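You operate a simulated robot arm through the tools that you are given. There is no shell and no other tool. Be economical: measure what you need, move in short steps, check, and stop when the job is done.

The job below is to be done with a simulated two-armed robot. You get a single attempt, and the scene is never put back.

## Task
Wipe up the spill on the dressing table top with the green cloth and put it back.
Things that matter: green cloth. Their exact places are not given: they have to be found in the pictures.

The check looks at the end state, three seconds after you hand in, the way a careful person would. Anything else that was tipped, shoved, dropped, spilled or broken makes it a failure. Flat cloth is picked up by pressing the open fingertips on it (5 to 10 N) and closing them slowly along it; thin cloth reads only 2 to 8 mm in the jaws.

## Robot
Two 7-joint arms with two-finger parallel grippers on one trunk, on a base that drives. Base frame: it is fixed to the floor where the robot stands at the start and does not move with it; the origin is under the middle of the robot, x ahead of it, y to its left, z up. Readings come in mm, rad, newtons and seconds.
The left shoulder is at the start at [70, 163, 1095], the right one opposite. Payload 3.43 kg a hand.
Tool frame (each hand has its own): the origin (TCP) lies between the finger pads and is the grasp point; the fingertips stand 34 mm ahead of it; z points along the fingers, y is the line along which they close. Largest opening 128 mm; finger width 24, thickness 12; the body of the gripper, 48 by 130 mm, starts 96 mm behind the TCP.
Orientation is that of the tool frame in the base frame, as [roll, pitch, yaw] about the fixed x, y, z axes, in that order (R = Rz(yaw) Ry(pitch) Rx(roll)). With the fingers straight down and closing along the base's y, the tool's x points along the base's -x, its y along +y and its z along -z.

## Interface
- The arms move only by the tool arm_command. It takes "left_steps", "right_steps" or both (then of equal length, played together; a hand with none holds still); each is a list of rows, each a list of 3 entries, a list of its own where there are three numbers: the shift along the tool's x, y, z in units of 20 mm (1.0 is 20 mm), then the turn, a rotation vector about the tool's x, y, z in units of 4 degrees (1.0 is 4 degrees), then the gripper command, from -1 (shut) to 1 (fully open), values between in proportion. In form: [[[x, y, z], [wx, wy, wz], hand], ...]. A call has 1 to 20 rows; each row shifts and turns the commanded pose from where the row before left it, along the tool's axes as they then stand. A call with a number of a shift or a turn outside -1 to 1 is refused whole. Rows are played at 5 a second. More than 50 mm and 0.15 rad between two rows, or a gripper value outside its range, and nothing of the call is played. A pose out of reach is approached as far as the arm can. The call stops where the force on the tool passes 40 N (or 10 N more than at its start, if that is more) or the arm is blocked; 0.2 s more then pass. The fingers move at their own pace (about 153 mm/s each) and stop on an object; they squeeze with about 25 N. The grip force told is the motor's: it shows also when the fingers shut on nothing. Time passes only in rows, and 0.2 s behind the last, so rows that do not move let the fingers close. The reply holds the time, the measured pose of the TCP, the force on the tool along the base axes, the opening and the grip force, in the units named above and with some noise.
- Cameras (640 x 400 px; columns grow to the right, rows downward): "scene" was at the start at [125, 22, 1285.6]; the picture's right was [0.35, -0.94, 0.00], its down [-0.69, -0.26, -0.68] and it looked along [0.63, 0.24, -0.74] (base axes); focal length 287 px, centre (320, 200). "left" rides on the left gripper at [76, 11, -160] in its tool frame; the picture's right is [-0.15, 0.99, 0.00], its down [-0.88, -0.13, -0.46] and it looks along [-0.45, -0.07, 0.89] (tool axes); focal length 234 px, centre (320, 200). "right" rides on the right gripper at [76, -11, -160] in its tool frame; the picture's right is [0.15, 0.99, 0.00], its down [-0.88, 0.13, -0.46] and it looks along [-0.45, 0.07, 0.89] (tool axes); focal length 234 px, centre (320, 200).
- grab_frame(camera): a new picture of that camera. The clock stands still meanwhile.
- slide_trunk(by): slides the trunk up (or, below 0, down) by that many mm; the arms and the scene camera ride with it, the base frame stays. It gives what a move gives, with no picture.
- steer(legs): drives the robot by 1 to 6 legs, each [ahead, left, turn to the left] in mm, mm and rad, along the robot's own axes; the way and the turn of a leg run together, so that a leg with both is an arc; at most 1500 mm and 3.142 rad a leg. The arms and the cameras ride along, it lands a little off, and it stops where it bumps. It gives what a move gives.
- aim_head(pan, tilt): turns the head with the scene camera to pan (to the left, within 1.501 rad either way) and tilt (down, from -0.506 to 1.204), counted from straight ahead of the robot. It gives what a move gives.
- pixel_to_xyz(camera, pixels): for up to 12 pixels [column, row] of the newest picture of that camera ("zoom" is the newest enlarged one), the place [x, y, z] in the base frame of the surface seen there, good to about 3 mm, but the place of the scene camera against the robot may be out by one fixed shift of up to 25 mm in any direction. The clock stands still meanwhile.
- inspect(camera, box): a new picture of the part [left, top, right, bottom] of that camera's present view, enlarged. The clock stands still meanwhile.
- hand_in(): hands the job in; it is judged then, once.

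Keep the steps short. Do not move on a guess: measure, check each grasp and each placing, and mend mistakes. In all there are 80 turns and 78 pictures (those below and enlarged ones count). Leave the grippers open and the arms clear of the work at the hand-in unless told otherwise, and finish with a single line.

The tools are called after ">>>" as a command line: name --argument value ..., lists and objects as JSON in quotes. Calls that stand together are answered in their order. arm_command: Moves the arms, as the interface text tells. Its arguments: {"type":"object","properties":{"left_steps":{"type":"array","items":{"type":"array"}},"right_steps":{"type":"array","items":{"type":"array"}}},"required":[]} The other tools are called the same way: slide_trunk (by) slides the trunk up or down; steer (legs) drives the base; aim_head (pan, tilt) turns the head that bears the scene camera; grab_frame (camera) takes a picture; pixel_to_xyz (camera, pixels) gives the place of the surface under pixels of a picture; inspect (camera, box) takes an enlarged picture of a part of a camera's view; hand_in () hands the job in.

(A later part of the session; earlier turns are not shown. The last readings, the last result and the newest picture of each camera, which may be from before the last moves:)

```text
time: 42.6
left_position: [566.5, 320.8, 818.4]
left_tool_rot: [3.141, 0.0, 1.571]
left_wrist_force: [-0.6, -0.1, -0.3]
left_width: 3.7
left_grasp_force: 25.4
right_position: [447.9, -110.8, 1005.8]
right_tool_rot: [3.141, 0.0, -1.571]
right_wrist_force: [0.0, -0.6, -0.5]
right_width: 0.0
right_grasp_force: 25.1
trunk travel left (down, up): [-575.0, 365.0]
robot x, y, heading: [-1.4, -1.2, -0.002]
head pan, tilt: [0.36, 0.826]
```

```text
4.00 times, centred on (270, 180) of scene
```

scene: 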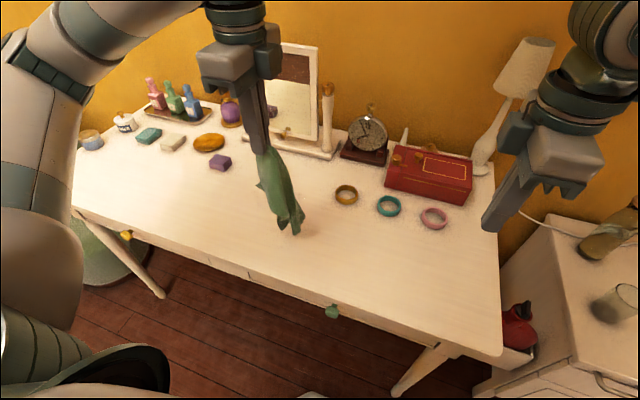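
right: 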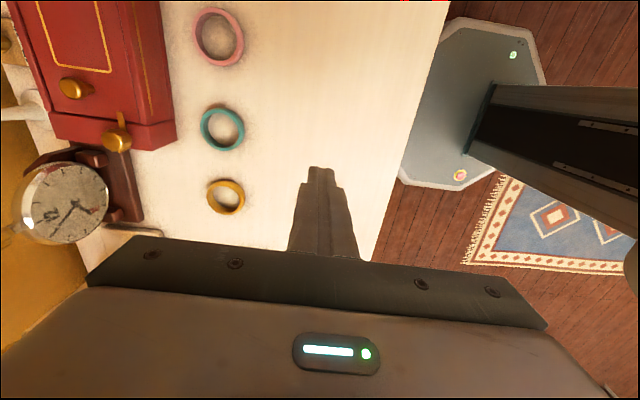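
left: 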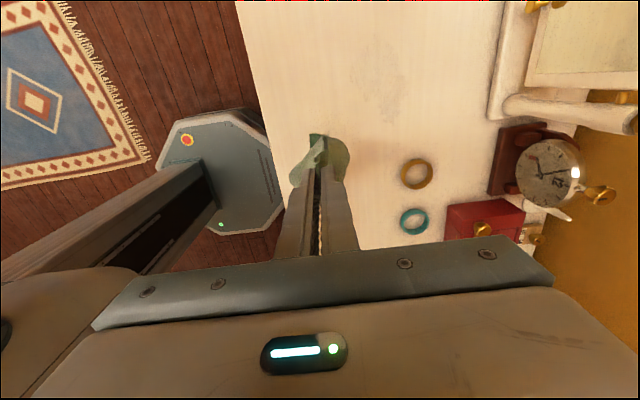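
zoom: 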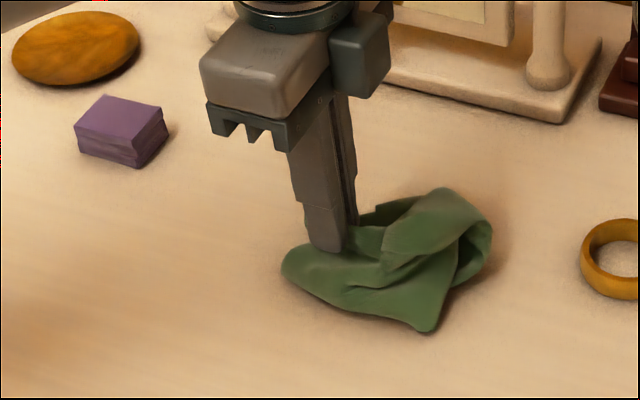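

A good pile under the fingers. I press down about 20 mm, then sweep along y across the whole area at several x positions.

>>> arm_command --left_steps '[[[0, 0, 0.5], [0, 0, 0], -1], [[0, 0, 0.5], [0, 0, 0], -1], [[0.9, 0, 0], [0, 0, 0], -1], [[0.9, 0, 0], [0, 0, 0], -1], [[0.9, 0, 0], [0, 0, 0], -1], [[0, -0.8, 0], [0, 0, 0], -1], [[-0.9, 0, 0], [0, 0, 0], -1], [[-0.9, 0, 0], [0, 0, 0], -1], [[-0.9, 0, 0], [0, 0, 0], -1], [[-0.9, 0, 0], [0, 0, 0], -1], [[-0.9, 0, 0], [0, 0, 0], -1], [[0, -0.8, 0], [0, 0, 0], -1], [[0.9, 0, 0], [0, 0, 0], -1], [[0.9, 0, 0], [0, 0, 0], -1], [[0.9, 0, 0], [0, 0, 0], -1], [[0.9, 0, 0], [0, 0, 0], -1], [[0.9, 0, 0], [0, 0, 0], -1], [[0, 0.8, 0], [0, 0, 0], -1], [[0, 0.8, 0], [0, 0, 0], -1], [[0, 0.8, 0], [0, 0, 0], -1]]'

>>> arm_command --left_steps '[[[0, 0, 0], [0, 0, 0], -1], [[-0.9, 0, 0], [0, 0, 0], -1], [[-0.9, 0, 0], [0, 0, 0], -1], [[-0.9, 0, 0], [0, 0, 0], -1], [[-0.9, 0, 0], [0, 0, 0], -1], [[-0.9, 0, 0], [0, 0, 0], -1], [[-0.9, 0, 0], [0, 0, 0], -1], [[0, 0.8, 0], [0, 0, 0], -1], [[0.9, 0, 0], [0, 0, 0], -1], [[0.9, 0, 0], [0, 0, 0], -1], [[0.9, 0, 0], [0, 0, 0], -1], [[0.9, 0, 0], [0, 0, 0], -1], [[0.9, 0, 0], [0, 0, 0], -1], [[0, 0.8, 0], [0, 0, 0], -1], [[-0.9, 0, 0], [0, 0, 0], -1], [[-0.9, 0, 0], [0, 0, 0], -1], [[-0.9, 0, 0], [0, 0, 0], -1], [[-0.9, 0, 0], [0, 0, 0], -1], [[0.5, -0.8, 0], [0, 0, 0], -1], [[0.9, -0.8, 0], [0, 0, 0], -1]]'

>>> inspect --camera "scene" --box '[190, 130, 350, 230]'

```text
time: 46.8
left_position: [580.8, 374.2, 798.7]
left_tool_rot: [-3.141, -0.002, 1.573]
left_wrist_force: [-3.6, 0.2, 14.5]
left_width: 3.5
left_grasp_force: 24.9
right_position: [448.3, -112.1, 1006.1]
right_tool_rot: [3.14, 0.001, -1.571]
right_wrist_force: [0.8, 0.3, -0.1]
right_width: 0.0
right_grasp_force: 24.6
trunk travel left (down, up): [-575.0, 365.0]
robot x, y, heading: [-0.5, 1.0, 0.001]
head pan, tilt: [0.36, 0.826]
```

```text
time: 51.0
left_position: [582.0, 309.8, 798.8]
left_tool_rot: [3.139, 0.0, 1.571]
left_wrist_force: [1.8, -0.1, 14.9]
left_width: 3.4
left_grasp_force: 24.9
right_position: [446.9, -110.9, 1005.6]
right_tool_rot: [3.141, 0.002, -1.573]
right_wrist_force: [0.4, 0.0, -0.2]
right_width: 0.0
right_grasp_force: 25.0
trunk travel left (down, up): [-575.0, 365.0]
robot x, y, heading: [-2.5, 3.7, 0.001]
head pan, tilt: [0.36, 0.826]
```

```text
4.00 times, centred on (270, 180) of scene
```

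zoom: 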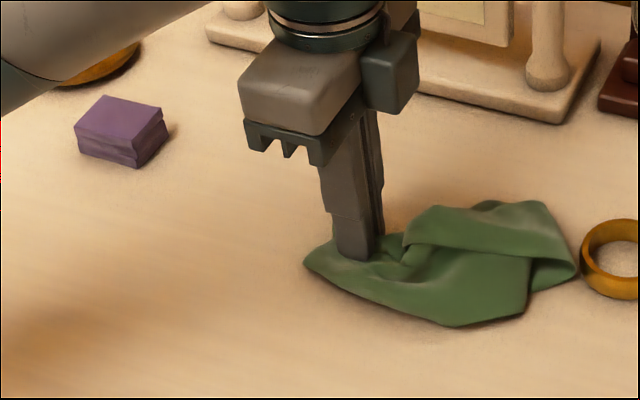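

The cloth's right end is close to the gold ring, so I sweep it away to the left first, then lift and look again.

>>> arm_command --left_steps '[[[0.9, -0.4, 0], [0, 0, 0], -1], [[0.9, -0.4, 0], [0, 0, 0], -1], [[0.9, -0.4, 0], [0, 0, 0], -1], [[0.9, 0, 0], [0, 0, 0], -1], [[0, 0, -1], [0, 0, 0], -1], [[0, 0, -1], [0, 0, 0], -1], [[0, 0, -1], [0, 0, 0], -1], [[0, 0, -1], [0, 0, 0], -1], [[0, 0, -1], [0, 0, 0], -1], [[0, 0, -1], [0, 0, 0], -1], [[0, 0, -1], [0, 0, 0], -1], [[0, 0, -1], [0, 0, 0], -1], [[0, 0, -1], [0, 0, 0], -1], [[0, 0, -1], [0, 0, 0], -1], [[0, 0, -1], [0, 0, 0], -1], [[0, 0, -1], [0, 0, 0], -1]]'

>>> arm_command --left_steps '[[[-1, -0.5, 0], [0, 0, 0], -1], [[-1, -1, 0], [0, 0, 0], -1], [[-1, -1, 0], [0, 0, 0], -1], [[-1, -1, 0], [0, 0, 0], -1], [[-1, -1, 0], [0, 0, 0], -1], [[-1, 0, 0], [0, 0, 0], -1], [[0, 0, 0], [0, 0, 0], -1]]'

>>> grab_frame --camera "left"

>>> inspect --camera "left" --box '[304, 30, 464, 130]'

>>> inspect --camera "scene" --box '[190, 130, 350, 230]'

```text
time: 54.4
left_position: [558.2, 384.9, 1036.4]
left_tool_rot: [3.141, 0.0, 1.573]
left_wrist_force: [-0.2, -1.0, -0.8]
left_width: 3.6
left_grasp_force: 24.9
right_position: [448.5, -111.2, 1005.0]
right_tool_rot: [3.141, 0.0, -1.57]
right_wrist_force: [-0.5, -0.8, -0.1]
right_width: 0.0
right_grasp_force: 24.7
trunk travel left (down, up): [-575.0, 365.0]
robot x, y, heading: [-1.4, -6.2, -0.004]
head pan, tilt: [0.36, 0.826]
```

```text
time: 56.0
left_position: [467.9, 264.1, 1035.7]
left_tool_rot: [3.141, 0.0, 1.573]
left_wrist_force: [-0.3, -0.7, 0.3]
left_width: 3.6
left_grasp_force: 24.6
right_position: [447.8, -109.5, 1004.0]
right_tool_rot: [-3.141, 0.001, -1.572]
right_wrist_force: [-0.7, 0.2, 0.9]
right_width: 0.0
right_grasp_force: 24.5
trunk travel left (down, up): [-575.0, 365.0]
robot x, y, heading: [0.4, -1.4, -0.0]
head pan, tilt: [0.36, 0.826]
```

```text
45 pictures are left
```

left: 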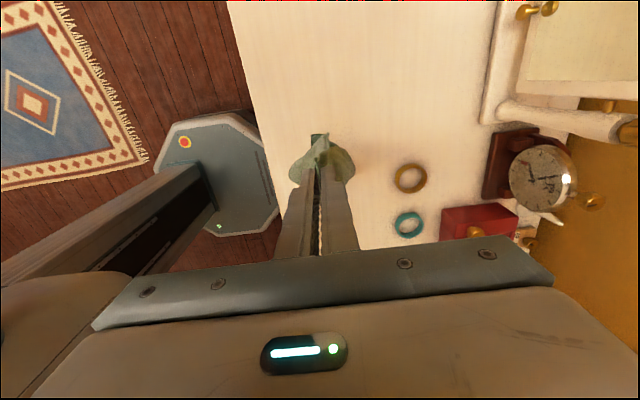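

```text
4.00 times, centred on (384, 80) of left
```

zoom: 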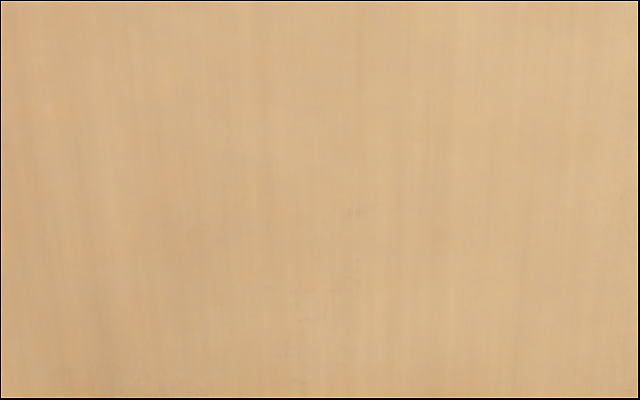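

```text
4.00 times, centred on (270, 180) of scene
```

zoom: 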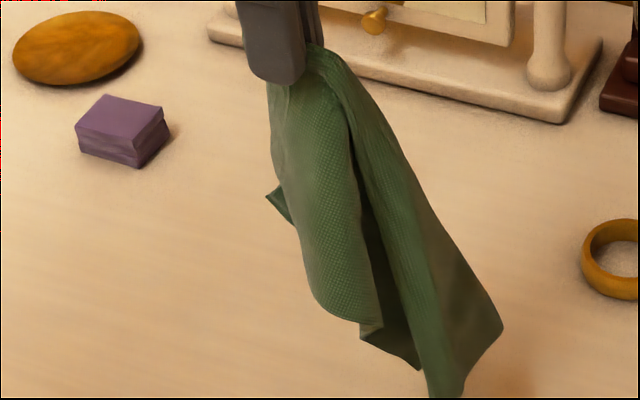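

Almost clean: only tiny faint marks near zoom (350,210) and (310,320). I enlarge those and the area just to the right.

>>> inspect --camera "left" --box '[344, 70, 440, 130]'

>>> pixel_to_xyz --camera "left" --pixels '[[392, 83], [381, 110], [389, 101], [411, 180]]'

>>> inspect --camera "left" --box '[344, 110, 440, 170]'

```text
6.67 times, centred on (392, 100) of left
```

zoom: 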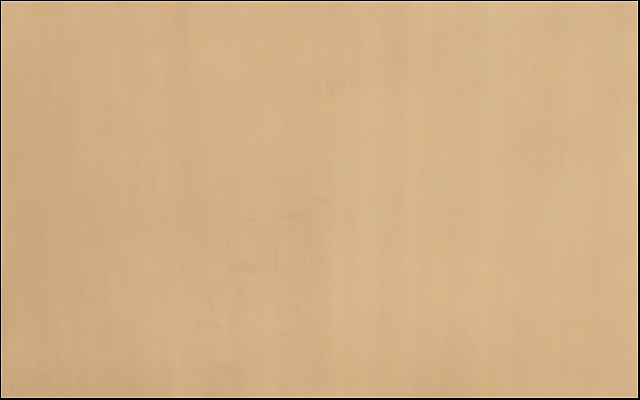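

```text
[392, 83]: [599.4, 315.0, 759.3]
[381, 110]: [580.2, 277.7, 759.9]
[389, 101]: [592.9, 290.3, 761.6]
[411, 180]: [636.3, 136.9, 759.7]
```

```text
6.67 times, centred on (392, 140) of left
```

zoom: 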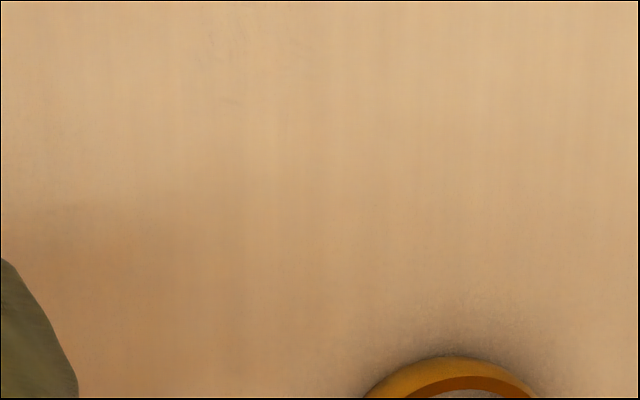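

Only specks remain, at x 575–605, y 265–318. For one last pass I lower the hand while moving right, so the cloth trails to the left, away from the ring.

>>> arm_command --left_steps '[[[0.9, 0.87, 0], [0, 0, 0], -1], [[0.9, 0.87, 0], [0, 0, 0], -1], [[0.9, 0.87, 0], [0, 0, 0], -1], [[0.9, 0.87, 0], [0, 0, 0], -1], [[0.9, 0.87, 0], [0, 0, 0], -1], [[0.9, 0.87, 0], [0, 0, 0], -1], [[0.9, 0.87, 0], [0, 0, 0], -1], [[-0.4, 0, 0.97], [0, 0, 0], -1], [[-0.4, 0, 0.97], [0, 0, 0], -1], [[-0.4, 0, 0.97], [0, 0, 0], -1], [[-0.4, 0, 0.97], [0, 0, 0], -1], [[-0.4, 0, 0.97], [0, 0, 0], -1], [[-0.4, 0, 0.97], [0, 0, 0], -1], [[-0.4, 0, 0.97], [0, 0, 0], -1], [[-0.4, 0, 0.97], [0, 0, 0], -1], [[-0.4, 0, 0.97], [0, 0, 0], -1], [[-0.4, 0, 0.97], [0, 0, 0], -1], [[-0.4, 0, 0.9], [0, 0, 0], -1], [[0, 0, 0], [0, 0, 0], -1]]'

>>> inspect --camera "scene" --box '[190, 130, 350, 230]'

```text
time: 60.0
left_position: [588.9, 302.7, 825.6]
left_tool_rot: [3.141, 0.0, 1.573]
left_wrist_force: [0.2, 0.1, -0.6]
left_width: 4.0
left_grasp_force: 25.1
right_position: [447.9, -110.4, 1005.3]
right_tool_rot: [3.141, 0.001, -1.57]
right_wrist_force: [-0.5, 0.2, 0.5]
right_width: 0.2
right_grasp_force: 25.0
trunk travel left (down, up): [-575.0, 365.0]
robot x, y, heading: [-0.5, 0.2, 0.0]
head pan, tilt: [0.36, 0.826]
```

```text
4.00 times, centred on (270, 180) of scene
```

zoom: 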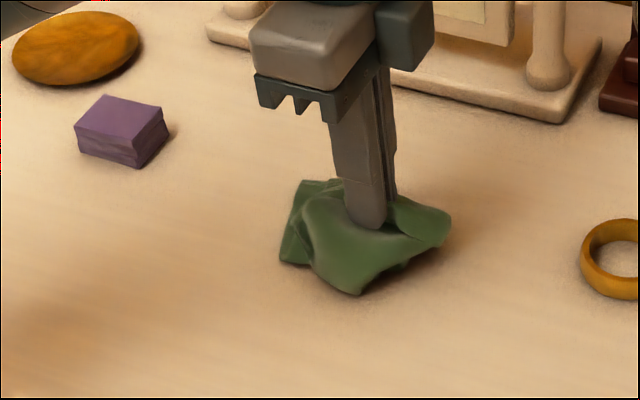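

The cloth is well clear of the ring. I press and sweep y 265–330 over x 570–605.

>>> arm_command --left_steps '[[[0, 0, 0.7], [0, 0, 0], -1], [[0, 0, 0.65], [0, 0, 0], -1], [[-0.8, 0, 0], [0, 0, 0], -1], [[-0.9, 0, 0], [0, 0, 0], -1], [[0, 0.7, 0], [0, 0, 0], -1], [[0.9, 0, 0], [0, 0, 0], -1], [[0.9, 0, 0], [0, 0, 0], -1], [[0.9, 0, 0], [0, 0, 0], -1], [[0.6, -0.7, 0], [0, 0, 0], -1], [[-0.9, 0, 0], [0, 0, 0], -1], [[-0.9, 0, 0], [0, 0, 0], -1], [[-0.9, 0, 0], [0, 0, 0], -1], [[-0.6, -0.7, 0], [0, 0, 0], -1], [[0.9, 0, 0], [0, 0, 0], -1], [[0.9, 0, 0], [0, 0, 0], -1], [[0.9, 0, 0], [0, 0, 0], -1], [[0.6, -0.7, 0], [0, 0, 0], -1], [[-0.9, 0, 0], [0, 0, 0], -1], [[-0.9, 0, 0], [0, 0, 0], -1], [[-0.9, 0, 0], [0, 0, 0], -1]]'

>>> arm_command --left_steps '[[[0, 0.7, 0], [0, 0, 0], -1], [[0, 0.7, 0], [0, 0, 0], -1], [[0, 0.7, 0], [0, 0, 0], -1], [[0.6, 0, 0], [0, 0, 0], -1], [[0, -0.7, 0], [0, 0, 0], -1], [[0, -0.7, 0], [0, 0, 0], -1], [[0, -0.7, 0], [0, 0, 0], -1], [[0.6, 0, 0], [0, 0, 0], -1], [[0, 0.7, 0], [0, 0, 0], -1], [[0, 0.7, 0], [0, 0, 0], -1], [[0, 0.7, 0], [0, 0, 0], -1], [[0.6, 0, 0], [0, 0, 0], -1], [[0, -0.7, 0], [0, 0, 0], -1], [[0, -0.7, 0], [0, 0, 0], -1], [[0, -0.7, 0], [0, 0, 0], -1], [[0.9, 0, 0], [0, 0, 0], -1], [[0.9, 0, 0], [0, 0, 0], -1]]'

>>> arm_command --left_steps '[[[0, 0, -1], [0, 0, 0], -1], [[0, 0, -1], [0, 0, 0], -1], [[0, 0, -1], [0, 0, 0], -1], [[0, 0, -1], [0, 0, 0], -1], [[0, 0, -1], [0, 0, 0], -1], [[0, 0, -1], [0, 0, 0], -1], [[0, 0, -1], [0, 0, 0], -1], [[0, 0, -1], [0, 0, 0], -1], [[0, 0, -1], [0, 0, 0], -1], [[0, 0, -1], [0, 0, 0], -1], [[0, 0, -1], [0, 0, 0], -1], [[0, 0, -1], [0, 0, 0], -1], [[-1, -0.8, 0], [0, 0, 0], -1], [[-1, -0.8, 0], [0, 0, 0], -1], [[-1, -0.8, 0], [0, 0, 0], -1], [[-1, -0.8, 0], [0, 0, 0], -1], [[-0.5, -0.8, 0], [0, 0, 0], -1], [[0, 0, 0], [0, 0, 0], -1]]'

>>> grab_frame --camera "left"

>>> inspect --camera "left" --box '[304, 40, 464, 140]'

>>> grab_frame --camera "scene"

```text
time: 62.7
left_position: [587.7, 278.1, 802.4]
left_tool_rot: [3.136, -0.001, 1.575]
left_wrist_force: [-4.3, -0.5, 21.9]
left_width: 3.5
left_grasp_force: 25.1
right_position: [447.1, -111.5, 1005.2]
right_tool_rot: [-3.14, 0.001, -1.571]
right_wrist_force: [0.8, 1.0, 0.9]
right_width: 0.0
right_grasp_force: 25.0
trunk travel left (down, up): [-575.0, 365.0]
robot x, y, heading: [-2.0, -1.3, 0.003]
head pan, tilt: [0.36, 0.826]
stopped in row 13 (left hand): the force on the tool passed its limit (the readings are from after the stop); the commanded pose is now the measured one
```

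```text
time: 66.3
left_position: [584.5, 347.8, 801.4]
left_tool_rot: [3.136, 0.0, 1.574]
left_wrist_force: [0.1, -5.3, 25.6]
left_width: 3.7
left_grasp_force: 25.0
right_position: [445.4, -112.3, 1006.1]
right_tool_rot: [-3.141, 0.003, -1.569]
right_wrist_force: [-0.6, 0.6, -0.1]
right_width: 0.0
right_grasp_force: 25.3
trunk travel left (down, up): [-575.0, 365.0]
robot x, y, heading: [-0.8, 3.6, 0.0]
head pan, tilt: [0.36, 0.826]
```

```text
time: 70.1
left_position: [508.5, 259.8, 1038.3]
left_tool_rot: [3.139, 0.0, 1.575]
left_wrist_force: [0.1, 0.2, -0.2]
left_width: 3.4
left_grasp_force: 24.5
right_position: [448.8, -110.5, 1004.9]
right_tool_rot: [-3.141, 0.001, -1.571]
right_wrist_force: [0.5, 0.7, 0.0]
right_width: 0.1
right_grasp_force: 24.7
trunk travel left (down, up): [-575.0, 365.0]
robot x, y, heading: [-0.8, 1.7, -0.002]
head pan, tilt: [0.36, 0.826]
```

```text
39 pictures are left
```

left: 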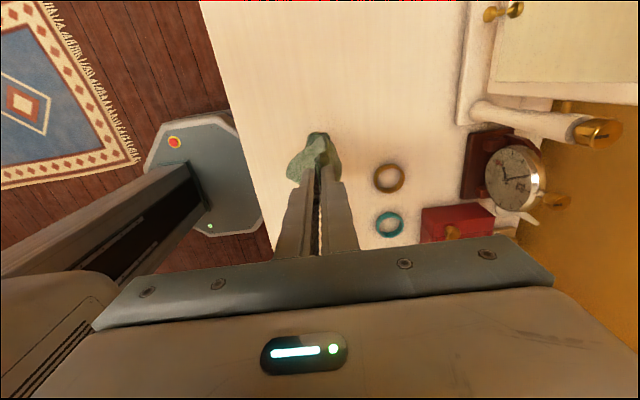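

```text
4.00 times, centred on (384, 90) of left
```

zoom: 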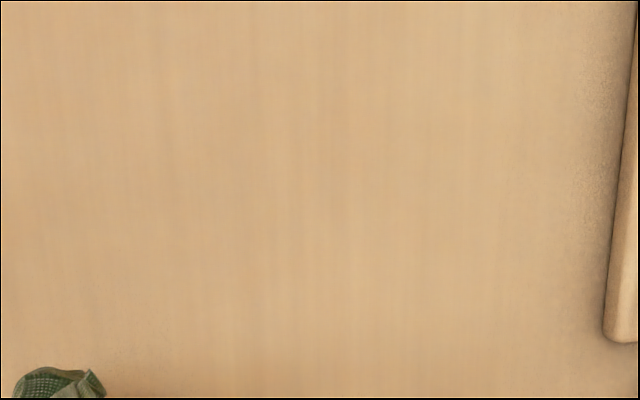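

```text
37 pictures are left
```

scene: 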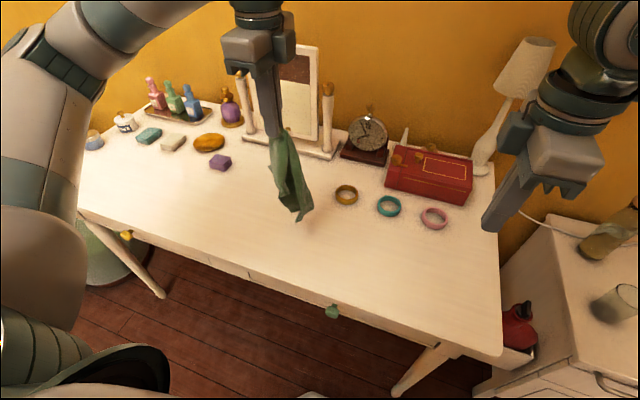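

The spot is now clean. For putting the cloth back, the left arm's reach to the right is limited, so I'd like to drive the robot about 130 mm to the right. I'll measure the cabinet and its items for clearance first.

>>> pixel_to_xyz --camera "scene" --pixels '[[575, 360], [500, 290], [620, 210], [600, 250], [610, 300], [515, 330], [480, 390], [500, 345], [430, 310], [515, 90]]'

>>> pixel_to_xyz --camera "left" --pixels '[[150, 160], [230, 190], [200, 220], [60, 60]]'

>>> grab_frame --camera "right"

```text
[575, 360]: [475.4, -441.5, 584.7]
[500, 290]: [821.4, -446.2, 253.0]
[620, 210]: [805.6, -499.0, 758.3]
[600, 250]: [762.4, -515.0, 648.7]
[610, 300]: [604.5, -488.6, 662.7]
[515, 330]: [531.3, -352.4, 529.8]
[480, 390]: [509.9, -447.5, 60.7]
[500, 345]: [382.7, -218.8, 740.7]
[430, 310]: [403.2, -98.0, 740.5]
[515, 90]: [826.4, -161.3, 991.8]
```

```text
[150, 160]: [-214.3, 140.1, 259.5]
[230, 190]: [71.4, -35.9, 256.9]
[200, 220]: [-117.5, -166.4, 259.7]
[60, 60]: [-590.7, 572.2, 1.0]
```

```text
36 pictures are left
```

right: 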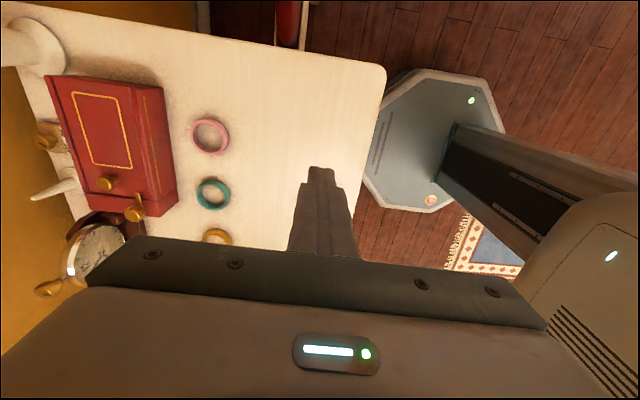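

The floor to the right is free: the cabinet starts at x≥470, y≤−440, and the robot base stays behind that. I drive 130 mm to the right.

>>> steer --legs '[[0, -130, 0]]'

>>> grab_frame --camera "scene"

```text
time: 71.4
left_position: [506.6, 129.2, 1037.9]
left_tool_rot: [3.137, 0.001, 1.576]
left_wrist_force: [0.4, 0.4, 0.0]
left_width: 3.9
left_grasp_force: 24.7
right_position: [447.8, -241.0, 1005.9]
right_tool_rot: [-3.141, -0.001, -1.572]
right_wrist_force: [0.2, -0.2, -0.1]
right_width: 0.2
right_grasp_force: 25.4
trunk travel left (down, up): [-575.0, 365.0]
robot x, y, heading: [-0.4, -131.6, 0.006]
head pan, tilt: [0.36, 0.826]
```

```text
35 pictures are left
```

scene: 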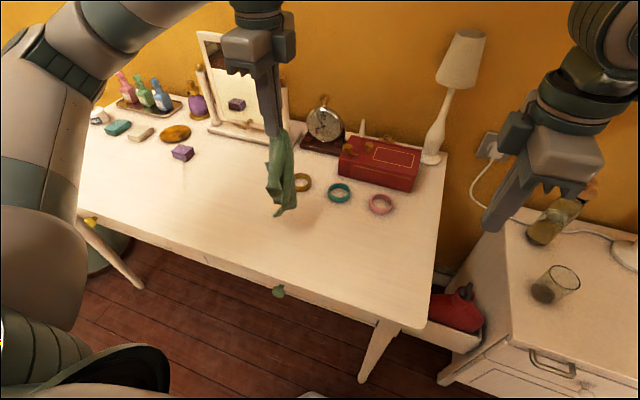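

Both hands rode along fine. Now I move the right hand aside and bring the left hand above where the far right corner of the cloth lay, about (530,−110).

>>> arm_command --left_steps '[[[0, 0, -0.7], [0, 0, 0], -1], [[-1, 0.1, 0], [0, 0, 0], -1], [[-1, 0.1, 0], [0, 0, 0], -1], [[-1, 0.1, 0], [0, 0, 0], -1], [[-1, 0.1, 0], [0, 0, 0], -1], [[-1, 0.1, 0], [0, 0, 0], -1], [[-1, 0.1, 0], [0, 0, 0], -1], [[-1, 0.1, 0], [0, 0, 0], -1], [[-1, 0.1, 0], [0, 0, 0], -1], [[-1, 0.1, 0], [0, 0, 0], -1], [[-1, 0.1, 0], [0, 0, 0], -1], [[-1, 0.1, 0], [0, 0, 0], -1], [[-1, 0.1, 0], [0, 0, 0], -1], [[0, 0, 0.7], [0, 0, 0], -1], [[0, 0, 0], [0, 0, 0], -1]]' --right_steps '[[[1, 0, 0], [0, 0, 0], -1], [[1, 0, 0], [0, 0, 0], -1], [[1, 0, 0], [0, 0, 0], -1], [[1, 0, 0], [0, 0, 0], -1], [[0, 0, 0], [0, 0, 0], -1], [[0, 0, 0], [0, 0, 0], -1], [[0, 0, 0], [0, 0, 0], -1], [[0, 0, 0], [0, 0, 0], -1], [[0, 0, 0], [0, 0, 0], -1], [[0, 0, 0], [0, 0, 0], -1], [[0, 0, 0], [0, 0, 0], -1], [[0, 0, 0], [0, 0, 0], -1], [[0, 0, 0], [0, 0, 0], -1], [[0, 0, 0], [0, 0, 0], -1], [[0, 0, 0], [0, 0, 0], -1]]'

>>> grab_frame --camera "scene"

```text
time: 74.6
left_position: [532.6, -112.2, 1038.0]
left_tool_rot: [3.138, 0.002, 1.576]
left_wrist_force: [0.8, -0.7, -0.8]
left_width: 3.6
left_grasp_force: 25.4
right_position: [421.8, -303.6, 1004.6]
right_tool_rot: [-3.141, 0.0, -1.574]
right_wrist_force: [-0.1, 1.0, -0.3]
right_width: 0.1
right_grasp_force: 25.1
right hand out of reach, approached as far as the arm can: row 2, 3, 4
trunk travel left (down, up): [-575.0, 365.0]
robot x, y, heading: [-2.2, -132.4, 0.002]
head pan, tilt: [0.36, 0.826]
```

```text
34 pictures are left
```

scene: 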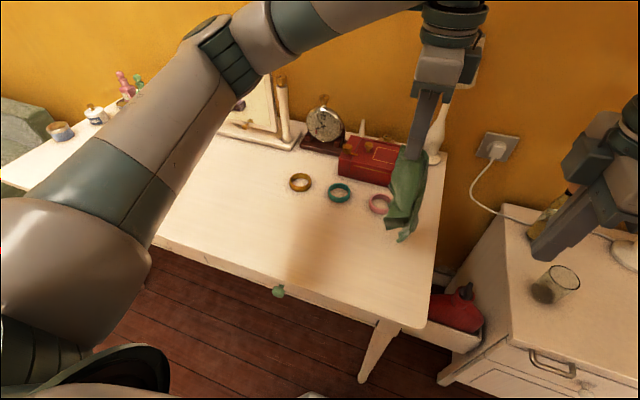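

The cloth hangs with its tail at the old right-hand corner. I lay it down along the diagonal, lowering while moving toward (420,90).

>>> arm_command --left_steps '[[[0.63, -0.35, 0.74], [0, 0, 0], -1], [[0.63, -0.35, 0.74], [0, 0, 0], -1], [[0.63, -0.35, 0.74], [0, 0, 0], -1], [[0.63, -0.35, 0.74], [0, 0, 0], -1], [[0.63, -0.35, 0.74], [0, 0, 0], -1], [[0.63, -0.35, 0.74], [0, 0, 0], -1], [[0.63, -0.35, 0.74], [0, 0, 0], -1], [[0.63, -0.35, 0.74], [0, 0, 0], -1], [[0.63, -0.35, 0.74], [0, 0, 0], -1], [[0.63, -0.35, 0.74], [0, 0, 0], -1], [[0.63, -0.35, 0.74], [0, 0, 0], -1], [[0.63, -0.35, 0.74], [0, 0, 0], -1], [[0.63, -0.35, 0.74], [0, 0, 0], -1], [[0.63, -0.35, 0.74], [0, 0, 0], -1], [[0.63, -0.35, 0.74], [0, 0, 0], -1], [[0.63, -0.35, 0.5], [0, 0, 0], -1], [[0, 0, 0], [0, 0, 0], -1]]'

>>> grab_frame --camera "scene"

>>> grab_frame --camera "right"

```text
time: 78.2
left_position: [420.1, 90.2, 805.1]
left_tool_rot: [3.138, -0.001, 1.575]
left_wrist_force: [0.1, -0.9, 0.6]
left_width: 3.7
left_grasp_force: 25.0
right_position: [422.0, -303.3, 1004.3]
right_tool_rot: [-3.141, 0.001, -1.576]
right_wrist_force: [0.0, 0.1, -0.6]
right_width: 0.1
right_grasp_force: 25.1
trunk travel left (down, up): [-575.0, 365.0]
robot x, y, heading: [0.1, -131.9, 0.004]
head pan, tilt: [0.36, 0.826]
```

```text
33 pictures are left
```

scene: 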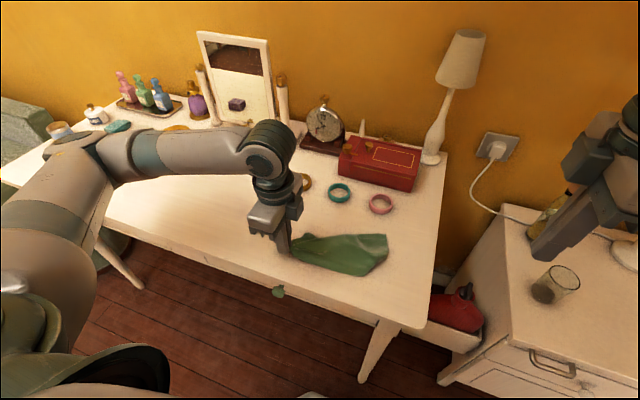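

```text
32 pictures are left
```

right: 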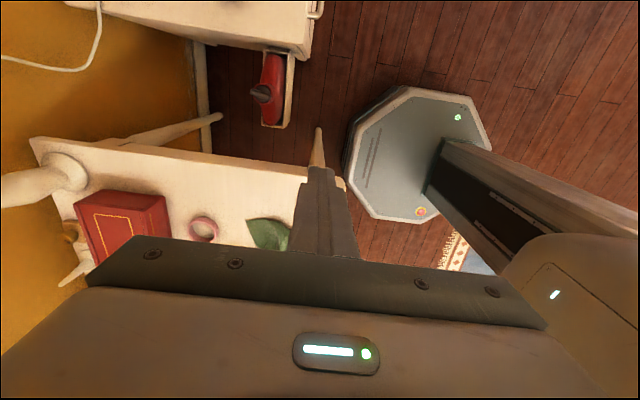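

It laid out surprisingly well. A closer look and the positions of its corners.

>>> inspect --camera "scene" --box '[250, 200, 410, 300]'

>>> pixel_to_xyz --camera "scene" --pixels '[[387, 234], [386, 260], [370, 276], [340, 272], [300, 258], [295, 240], [320, 237], [340, 254], [380, 203]]'

```text
4.00 times, centred on (330, 250) of scene
```

zoom: 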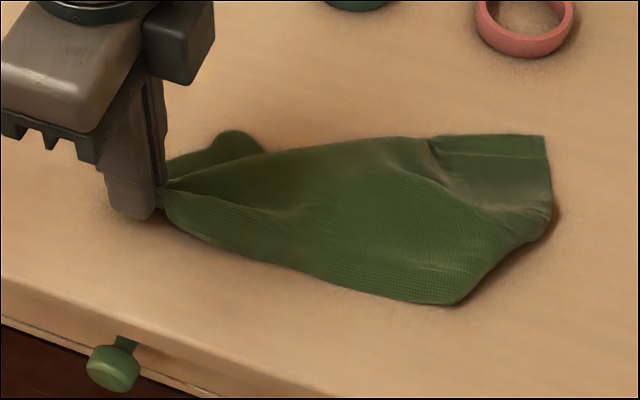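

```text
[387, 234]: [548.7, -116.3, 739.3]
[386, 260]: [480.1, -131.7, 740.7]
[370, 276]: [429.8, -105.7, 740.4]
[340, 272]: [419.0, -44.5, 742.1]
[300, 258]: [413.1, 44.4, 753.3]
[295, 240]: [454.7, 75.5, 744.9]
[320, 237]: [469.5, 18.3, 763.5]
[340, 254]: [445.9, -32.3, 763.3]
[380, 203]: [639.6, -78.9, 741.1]
```

The fold lies along x≈415 and the right end is near its old place, with some wrinkles. I lower the left hand to the table, open it a little, and lift away.

>>> arm_command --left_steps '[[[0.2, 0, 0.25], [0, 0, 0], -1], [[0.1, 0, 0.2], [0, 0, 0], -1], [[0, 0, 0], [0, 0, 0], -0.8], [[0, 0, 0], [0, 0, 0], -0.6], [[0, 0, 0], [0, 0, 0], -0.4], [[0, 0, -0.5], [0, 0, 0], -0.4], [[0, 0, -1], [0, 0, 0], -0.4], [[0, 0, -1], [0, 0, 0], -0.4], [[0, 0, -1], [0, 0, 0], -0.4], [[0, 0, -1], [0, 0, 0], -0.4], [[0, 0, -1], [0, 0, 0], -0.4], [[0, 0, -1], [0, 0, 0], -0.4], [[0.5, 0, -1], [0, 0, 0], -0.4], [[1, 0, 0], [0, 0, 0], -0.4], [[1, 0, 0], [0, 0, 0], -0.4]]'

>>> steer --legs '[[0, 131, 0]]'

>>> grab_frame --camera "left"

>>> inspect --camera "scene" --box '[300, 190, 492, 310]'

```text
time: 81.4
left_position: [417.4, 146.8, 948.1]
left_tool_rot: [3.139, 0.001, 1.575]
left_wrist_force: [-0.9, -0.1, 0.3]
left_width: 38.2
left_grasp_force: 0.0
right_position: [421.6, -302.2, 1004.7]
right_tool_rot: [-3.139, -0.002, -1.574]
right_wrist_force: [-0.2, -0.4, -0.2]
right_width: 0.0
right_grasp_force: 24.8
trunk travel left (down, up): [-575.0, 365.0]
robot x, y, heading: [-1.5, -130.5, 0.003]
head pan, tilt: [0.36, 0.826]
```

```text
time: 82.7
left_position: [418.2, 280.5, 947.1]
left_tool_rot: [3.139, -0.001, 1.574]
left_wrist_force: [-0.6, -0.6, 0.2]
left_width: 38.2
left_grasp_force: 0.1
right_position: [423.0, -170.9, 1004.3]
right_tool_rot: [3.141, -0.002, -1.573]
right_wrist_force: [0.2, 0.6, -0.3]
right_width: 0.1
right_grasp_force: 24.7
trunk travel left (down, up): [-575.0, 365.0]
robot x, y, heading: [0.0, 2.7, 0.002]
head pan, tilt: [0.36, 0.826]
```

```text
30 pictures are left
```

left: 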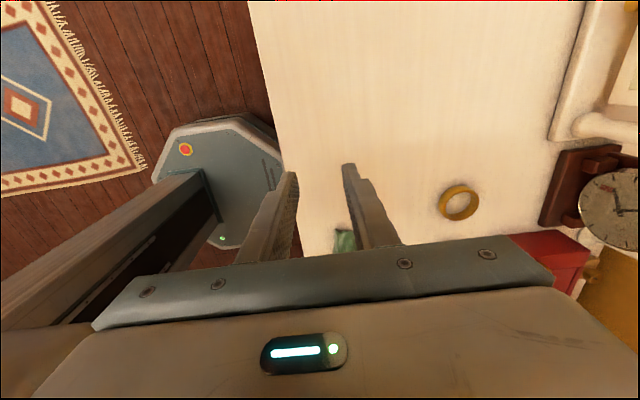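

```text
3.33 times, centred on (396, 250) of scene
```

zoom: 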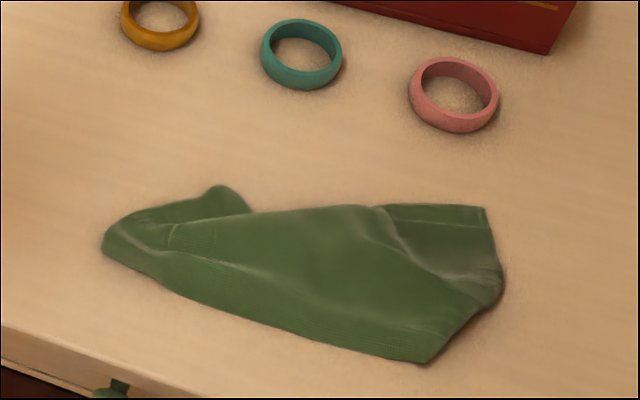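

The cloth is back in place but rumpled. I'll re-grip the fold with both hands, let it hang straight, and lay it flat. First I measure the fold line.

>>> pixel_to_xyz --camera "zoom" --pixels '[[105, 245], [160, 275], [240, 310], [350, 345], [425, 360], [465, 325], [500, 290], [485, 210], [385, 207], [220, 190], [430, 330]]'

>>> grab_frame --camera "right"

```text
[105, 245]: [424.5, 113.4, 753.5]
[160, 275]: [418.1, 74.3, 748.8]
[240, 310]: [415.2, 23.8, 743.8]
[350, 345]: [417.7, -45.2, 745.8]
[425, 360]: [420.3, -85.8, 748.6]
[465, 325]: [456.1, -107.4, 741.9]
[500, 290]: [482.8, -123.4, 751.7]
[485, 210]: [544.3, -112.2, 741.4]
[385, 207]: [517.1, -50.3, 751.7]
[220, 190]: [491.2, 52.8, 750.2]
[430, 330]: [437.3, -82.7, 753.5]
```

```text
28 pictures are left
```

right: 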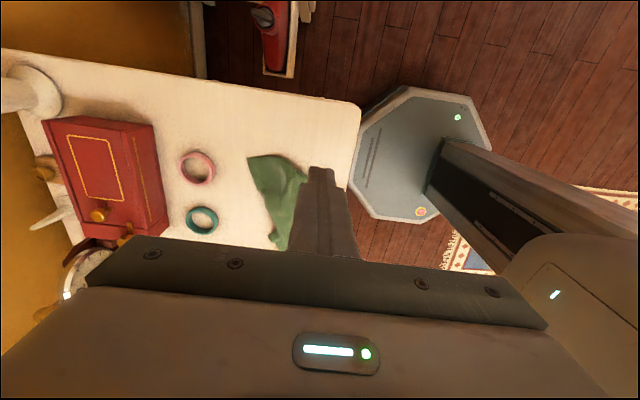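

I bring both hands above the fold at left (424,83) and right (422,−68), with 50 mm openings.

>>> arm_command --left_steps '[[[-1, 0.04, 0], [0, 0, 0], -0.22], [[-1, 0.04, 0], [0, 0, 0], -0.22], [[-1, 0.04, 0], [0, 0, 0], -0.22], [[-1, 0.04, 0], [0, 0, 0], -0.22], [[-1, 0.04, 0], [0, 0, 0], -0.22], [[-1, 0.04, 0], [0, 0, 0], -0.22], [[-1, 0.04, 0], [0, 0, 0], -0.22], [[-1, 0.04, 0], [0, 0, 0], -0.22], [[-1, 0, 0], [0, 0, 0], -0.22], [[-0.87, 0, 0], [0, 0, 0], -0.22], [[0, 0, 1], [0, 0, 0], -0.22], [[0, 0, 1], [0, 0, 0], -0.22], [[0, 0, 1], [0, 0, 0], -0.22], [[0, 0, 1], [0, 0, 0], -0.22], [[0, 0, 1], [0, 0, 0], -0.22], [[0, 0, 0.8], [0, 0, 0], -0.22], [[0, 0, 0], [0, 0, 0], -0.22]]' --right_steps '[[[-1, 0, 0], [0, 0, 0], -0.22], [[-1, 0, 0], [0, 0, 0], -0.22], [[-1, 0, 0], [0, 0, 0], -0.22], [[-1, 0, 0], [0, 0, 0], -0.22], [[-1, 0, 0], [0, 0, 0], -0.22], [[-0.15, 0, 0.5], [0, 0, 0], -0.22], [[0, 0, 0.8], [0, 0, 0], -0.22], [[0, 0, 0.8], [0, 0, 0], -0.22], [[0, 0, 0.8], [0, 0, 0], -0.22], [[0, 0, 0.8], [0, 0, 0], -0.22], [[0, 0, 0.8], [0, 0, 0], -0.22], [[0, 0, 0.8], [0, 0, 0], -0.22], [[0, 0, 0.8], [0, 0, 0], -0.22], [[0, 0, 0.8], [0, 0, 0], -0.22], [[0, 0, 0.8], [0, 0, 0], -0.22], [[0, 0, 0.8], [0, 0, 0], -0.22], [[0, 0, 0], [0, 0, 0], -0.22]]'

>>> grab_frame --camera "left"

>>> grab_frame --camera "right"

```text
time: 86.3
left_position: [425.9, 82.6, 832.0]
left_tool_rot: [3.139, 0.0, 1.575]
left_wrist_force: [-0.4, -0.1, 0.1]
left_width: 49.8
left_grasp_force: 0.0
right_position: [422.4, -67.5, 833.3]
right_tool_rot: [3.141, -0.003, -1.572]
right_wrist_force: [0.5, -0.1, 0.0]
right_width: 49.9
right_grasp_force: 0.0
trunk travel left (down, up): [-575.0, 365.0]
robot x, y, heading: [2.3, 4.2, 0.005]
head pan, tilt: [0.36, 0.826]
```

```text
27 pictures are left
```

left: 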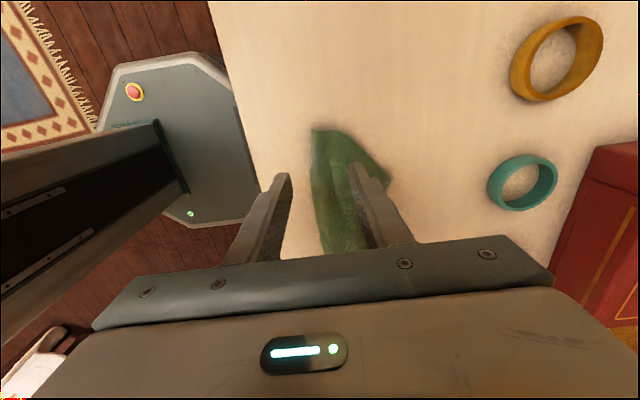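

```text
26 pictures are left
```

right: 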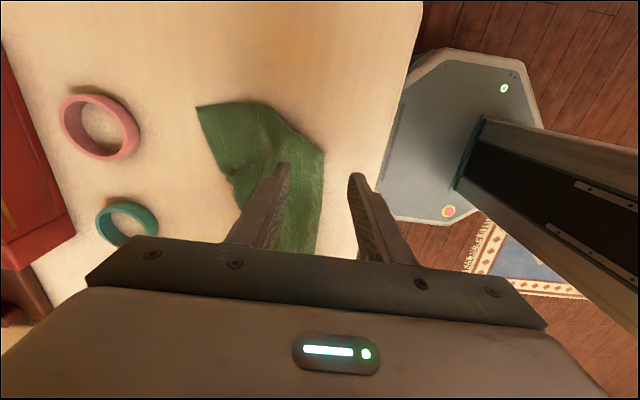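

Both straddle the fold. I go down to the table and close slowly.

>>> arm_command --left_steps '[[[0, 0, 0.8], [0, 0, 0], -0.22], [[0, 0, 0.6], [0, 0, 0], -0.22], [[0, 0, 0.3], [0, 0, 0], -0.22], [[0, 0, 0.13], [0, 0, 0], -0.22], [[0, 0, 0], [0, 0, 0], -0.22]]' --right_steps '[[[0, 0, 0.8], [0, 0, 0], -0.22], [[0, 0, 0.6], [0, 0, 0], -0.22], [[0, 0, 0.3], [0, 0, 0], -0.22], [[0, 0, 0.2], [0, 0, 0], -0.22], [[0, 0, 0], [0, 0, 0], -0.22]]'

>>> arm_command --left_steps '[[[0, 0, 0], [0, 0, 0], -0.22], [[0, 0, 0], [0, 0, 0], -0.3], [[0, 0, 0], [0, 0, 0], -0.38], [[0, 0, 0], [0, 0, 0], -0.46], [[0, 0, 0], [0, 0, 0], -0.54], [[0, 0, 0], [0, 0, 0], -0.62], [[0, 0, 0], [0, 0, 0], -0.7], [[0, 0, 0], [0, 0, 0], -0.78], [[0, 0, 0], [0, 0, 0], -0.86], [[0, 0, 0], [0, 0, 0], -0.94], [[0, 0, 0], [0, 0, 0], -1], [[0, 0, 0], [0, 0, 0], -1], [[0, 0, 0], [0, 0, 0], -1]]' --right_steps '[[[0, 0, 0], [0, 0, 0], -0.22], [[0, 0, 0], [0, 0, 0], -0.3], [[0, 0, 0], [0, 0, 0], -0.38], [[0, 0, 0], [0, 0, 0], -0.46], [[0, 0, 0], [0, 0, 0], -0.54], [[0, 0, 0], [0, 0, 0], -0.62], [[0, 0, 0], [0, 0, 0], -0.7], [[0, 0, 0], [0, 0, 0], -0.78], [[0, 0, 0], [0, 0, 0], -0.86], [[0, 0, 0], [0, 0, 0], -0.94], [[0, 0, 0], [0, 0, 0], -1], [[0, 0, 0], [0, 0, 0], -1], [[0, 0, 0], [0, 0, 0], -1]]'

>>> arm_command --left_steps '[[[0, 0, -0.5], [0, 0, 0], -1], [[0, 0, -0.5], [0, 0, 0], -1], [[0, 0, -1], [0, 0, 0], -1], [[0, 0, -1], [0, 0, 0], -1], [[0, 0, -1], [0, 0, 0], -1], [[0, 0, -1], [0, 0, 0], -1], [[0, 0, -1], [0, 0, 0], -1], [[0, 0, -1], [0, 0, 0], -1], [[0, 0, -1], [0, 0, 0], -1], [[0, 0, 0], [0, 0, 0], -1], [[0, 0, 0], [0, 0, 0], -1]]' --right_steps '[[[0, 0, -0.5], [0, 0, 0], -1], [[0, 0, -0.5], [0, 0, 0], -1], [[0, 0, -1], [0, 0, 0], -1], [[0, 0, -1], [0, 0, 0], -1], [[0, 0, -1], [0, 0, 0], -1], [[0, 0, -1], [0, 0, 0], -1], [[0, 0, -1], [0, 0, 0], -1], [[0, 0, -1], [0, 0, 0], -1], [[0, 0, -1], [0, 0, 0], -1], [[0, 0, 0], [0, 0, 0], -1], [[0, 0, 0], [0, 0, 0], -1]]'

>>> grab_frame --camera "scene"

>>> inspect --camera "scene" --box '[300, 180, 492, 300]'

```text
time: 87.5
left_position: [426.0, 83.1, 795.5]
left_tool_rot: [3.137, 0.0, 1.573]
left_wrist_force: [0.7, -0.2, 6.1]
left_width: 50.0
left_grasp_force: 0.1
right_position: [422.9, -68.9, 797.3]
right_tool_rot: [3.141, 0.0, -1.574]
right_wrist_force: [1.2, -0.4, 8.3]
right_width: 50.4
right_grasp_force: 0.8
trunk travel left (down, up): [-575.0, 365.0]
robot x, y, heading: [-4.9, 3.7, -0.001]
head pan, tilt: [0.36, 0.826]
```

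```text
time: 90.3
left_position: [425.3, 83.3, 795.5]
left_tool_rot: [3.135, -0.001, 1.575]
left_wrist_force: [2.6, -1.0, 8.1]
left_width: 3.9
left_grasp_force: 24.9
right_position: [422.9, -68.5, 797.4]
right_tool_rot: [-3.14, -0.001, -1.573]
right_wrist_force: [2.6, -1.0, 17.5]
right_width: 3.5
right_grasp_force: 25.1
trunk travel left (down, up): [-575.0, 365.0]
robot x, y, heading: [1.9, 5.8, 0.0]
head pan, tilt: [0.36, 0.826]
```

```text
time: 92.7
left_position: [426.4, 84.9, 954.7]
left_tool_rot: [3.139, 0.001, 1.574]
left_wrist_force: [0.1, -0.7, 0.0]
left_width: 4.0
left_grasp_force: 25.6
right_position: [421.0, -65.5, 956.6]
right_tool_rot: [-3.142, -0.002, -1.575]
right_wrist_force: [0.5, 1.0, -0.6]
right_width: 3.4
right_grasp_force: 24.6
trunk travel left (down, up): [-575.0, 365.0]
robot x, y, heading: [-5.0, 4.1, 0.003]
head pan, tilt: [0.36, 0.826]
```

```text
25 pictures are left
```

scene: 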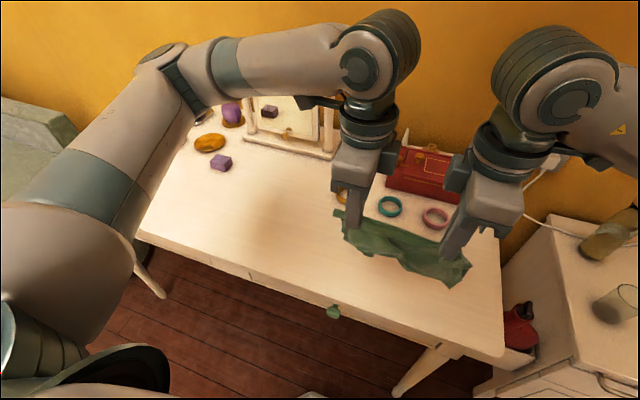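

```text
3.33 times, centred on (396, 240) of scene
```

zoom: 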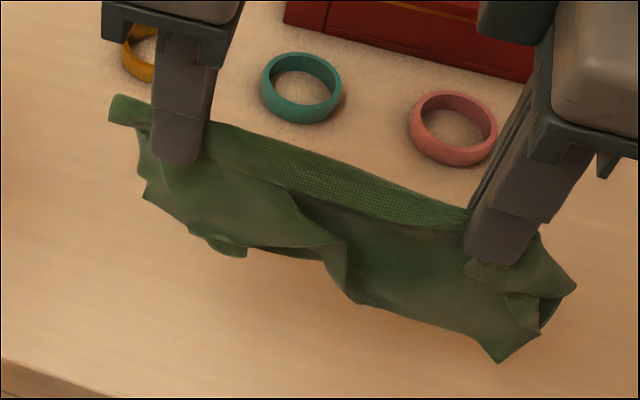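

Both hold the fold (4.0 and 3.4 mm), and the fold is taut with about 40 mm and 60 mm free at the ends, matching the old place. The right arm can't go far enough forward in this attitude, so I drive the robot forward 110 mm. Then I can lay the cloth by lowering while driving back.

>>> steer --legs '[[110, 0, 0]]'

>>> grab_frame --camera "scene"

```text
time: 93.9
left_position: [536.9, 83.8, 954.2]
left_tool_rot: [3.139, 0.0, 1.571]
left_wrist_force: [0.7, -0.3, -1.0]
left_width: 3.8
left_grasp_force: 24.9
right_position: [532.6, -67.6, 955.1]
right_tool_rot: [3.141, -0.002, -1.576]
right_wrist_force: [-0.1, 0.6, 0.5]
right_width: 3.2
right_grasp_force: 24.8
trunk travel left (down, up): [-575.0, 365.0]
robot x, y, heading: [110.0, 3.3, -0.002]
head pan, tilt: [0.36, 0.826]
```

```text
23 pictures are left
```

scene: 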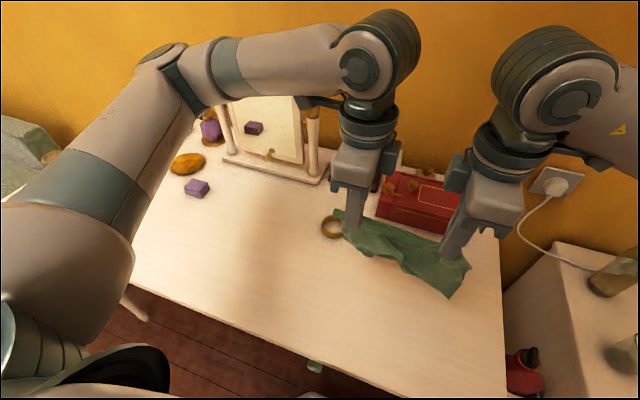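

I lower 50 mm so the bottom edge nears the table, and check.

>>> arm_command --left_steps '[[[0, 0, 1], [0, 0, 0], -1], [[0, 0, 1], [0, 0, 0], -1], [[0, 0, 0.5], [0, 0, 0], -1], [[0, 0, 0], [0, 0, 0], -1]]' --right_steps '[[[0, 0, 1], [0, 0, 0], -1], [[0, 0, 1], [0, 0, 0], -1], [[0, 0, 0.5], [0, 0, 0], -1], [[0, 0, 0], [0, 0, 0], -1]]'

>>> inspect --camera "scene" --box '[300, 190, 492, 310]'

```text
time: 94.9
left_position: [535.8, 84.9, 904.1]
left_tool_rot: [3.139, 0.0, 1.572]
left_wrist_force: [0.4, -0.9, 0.0]
left_width: 3.9
left_grasp_force: 25.0
right_position: [532.4, -68.1, 905.7]
right_tool_rot: [3.14, 0.0, -1.577]
right_wrist_force: [0.4, 1.0, 0.6]
right_width: 3.3
right_grasp_force: 26.1
trunk travel left (down, up): [-575.0, 365.0]
robot x, y, heading: [111.0, 5.1, 0.001]
head pan, tilt: [0.36, 0.826]
```

```text
3.33 times, centred on (396, 250) of scene
```

zoom: 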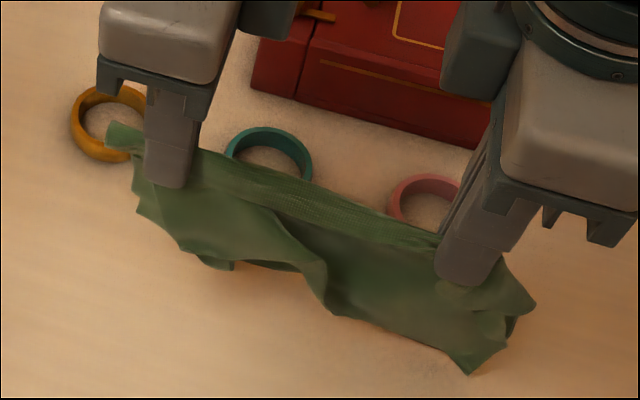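

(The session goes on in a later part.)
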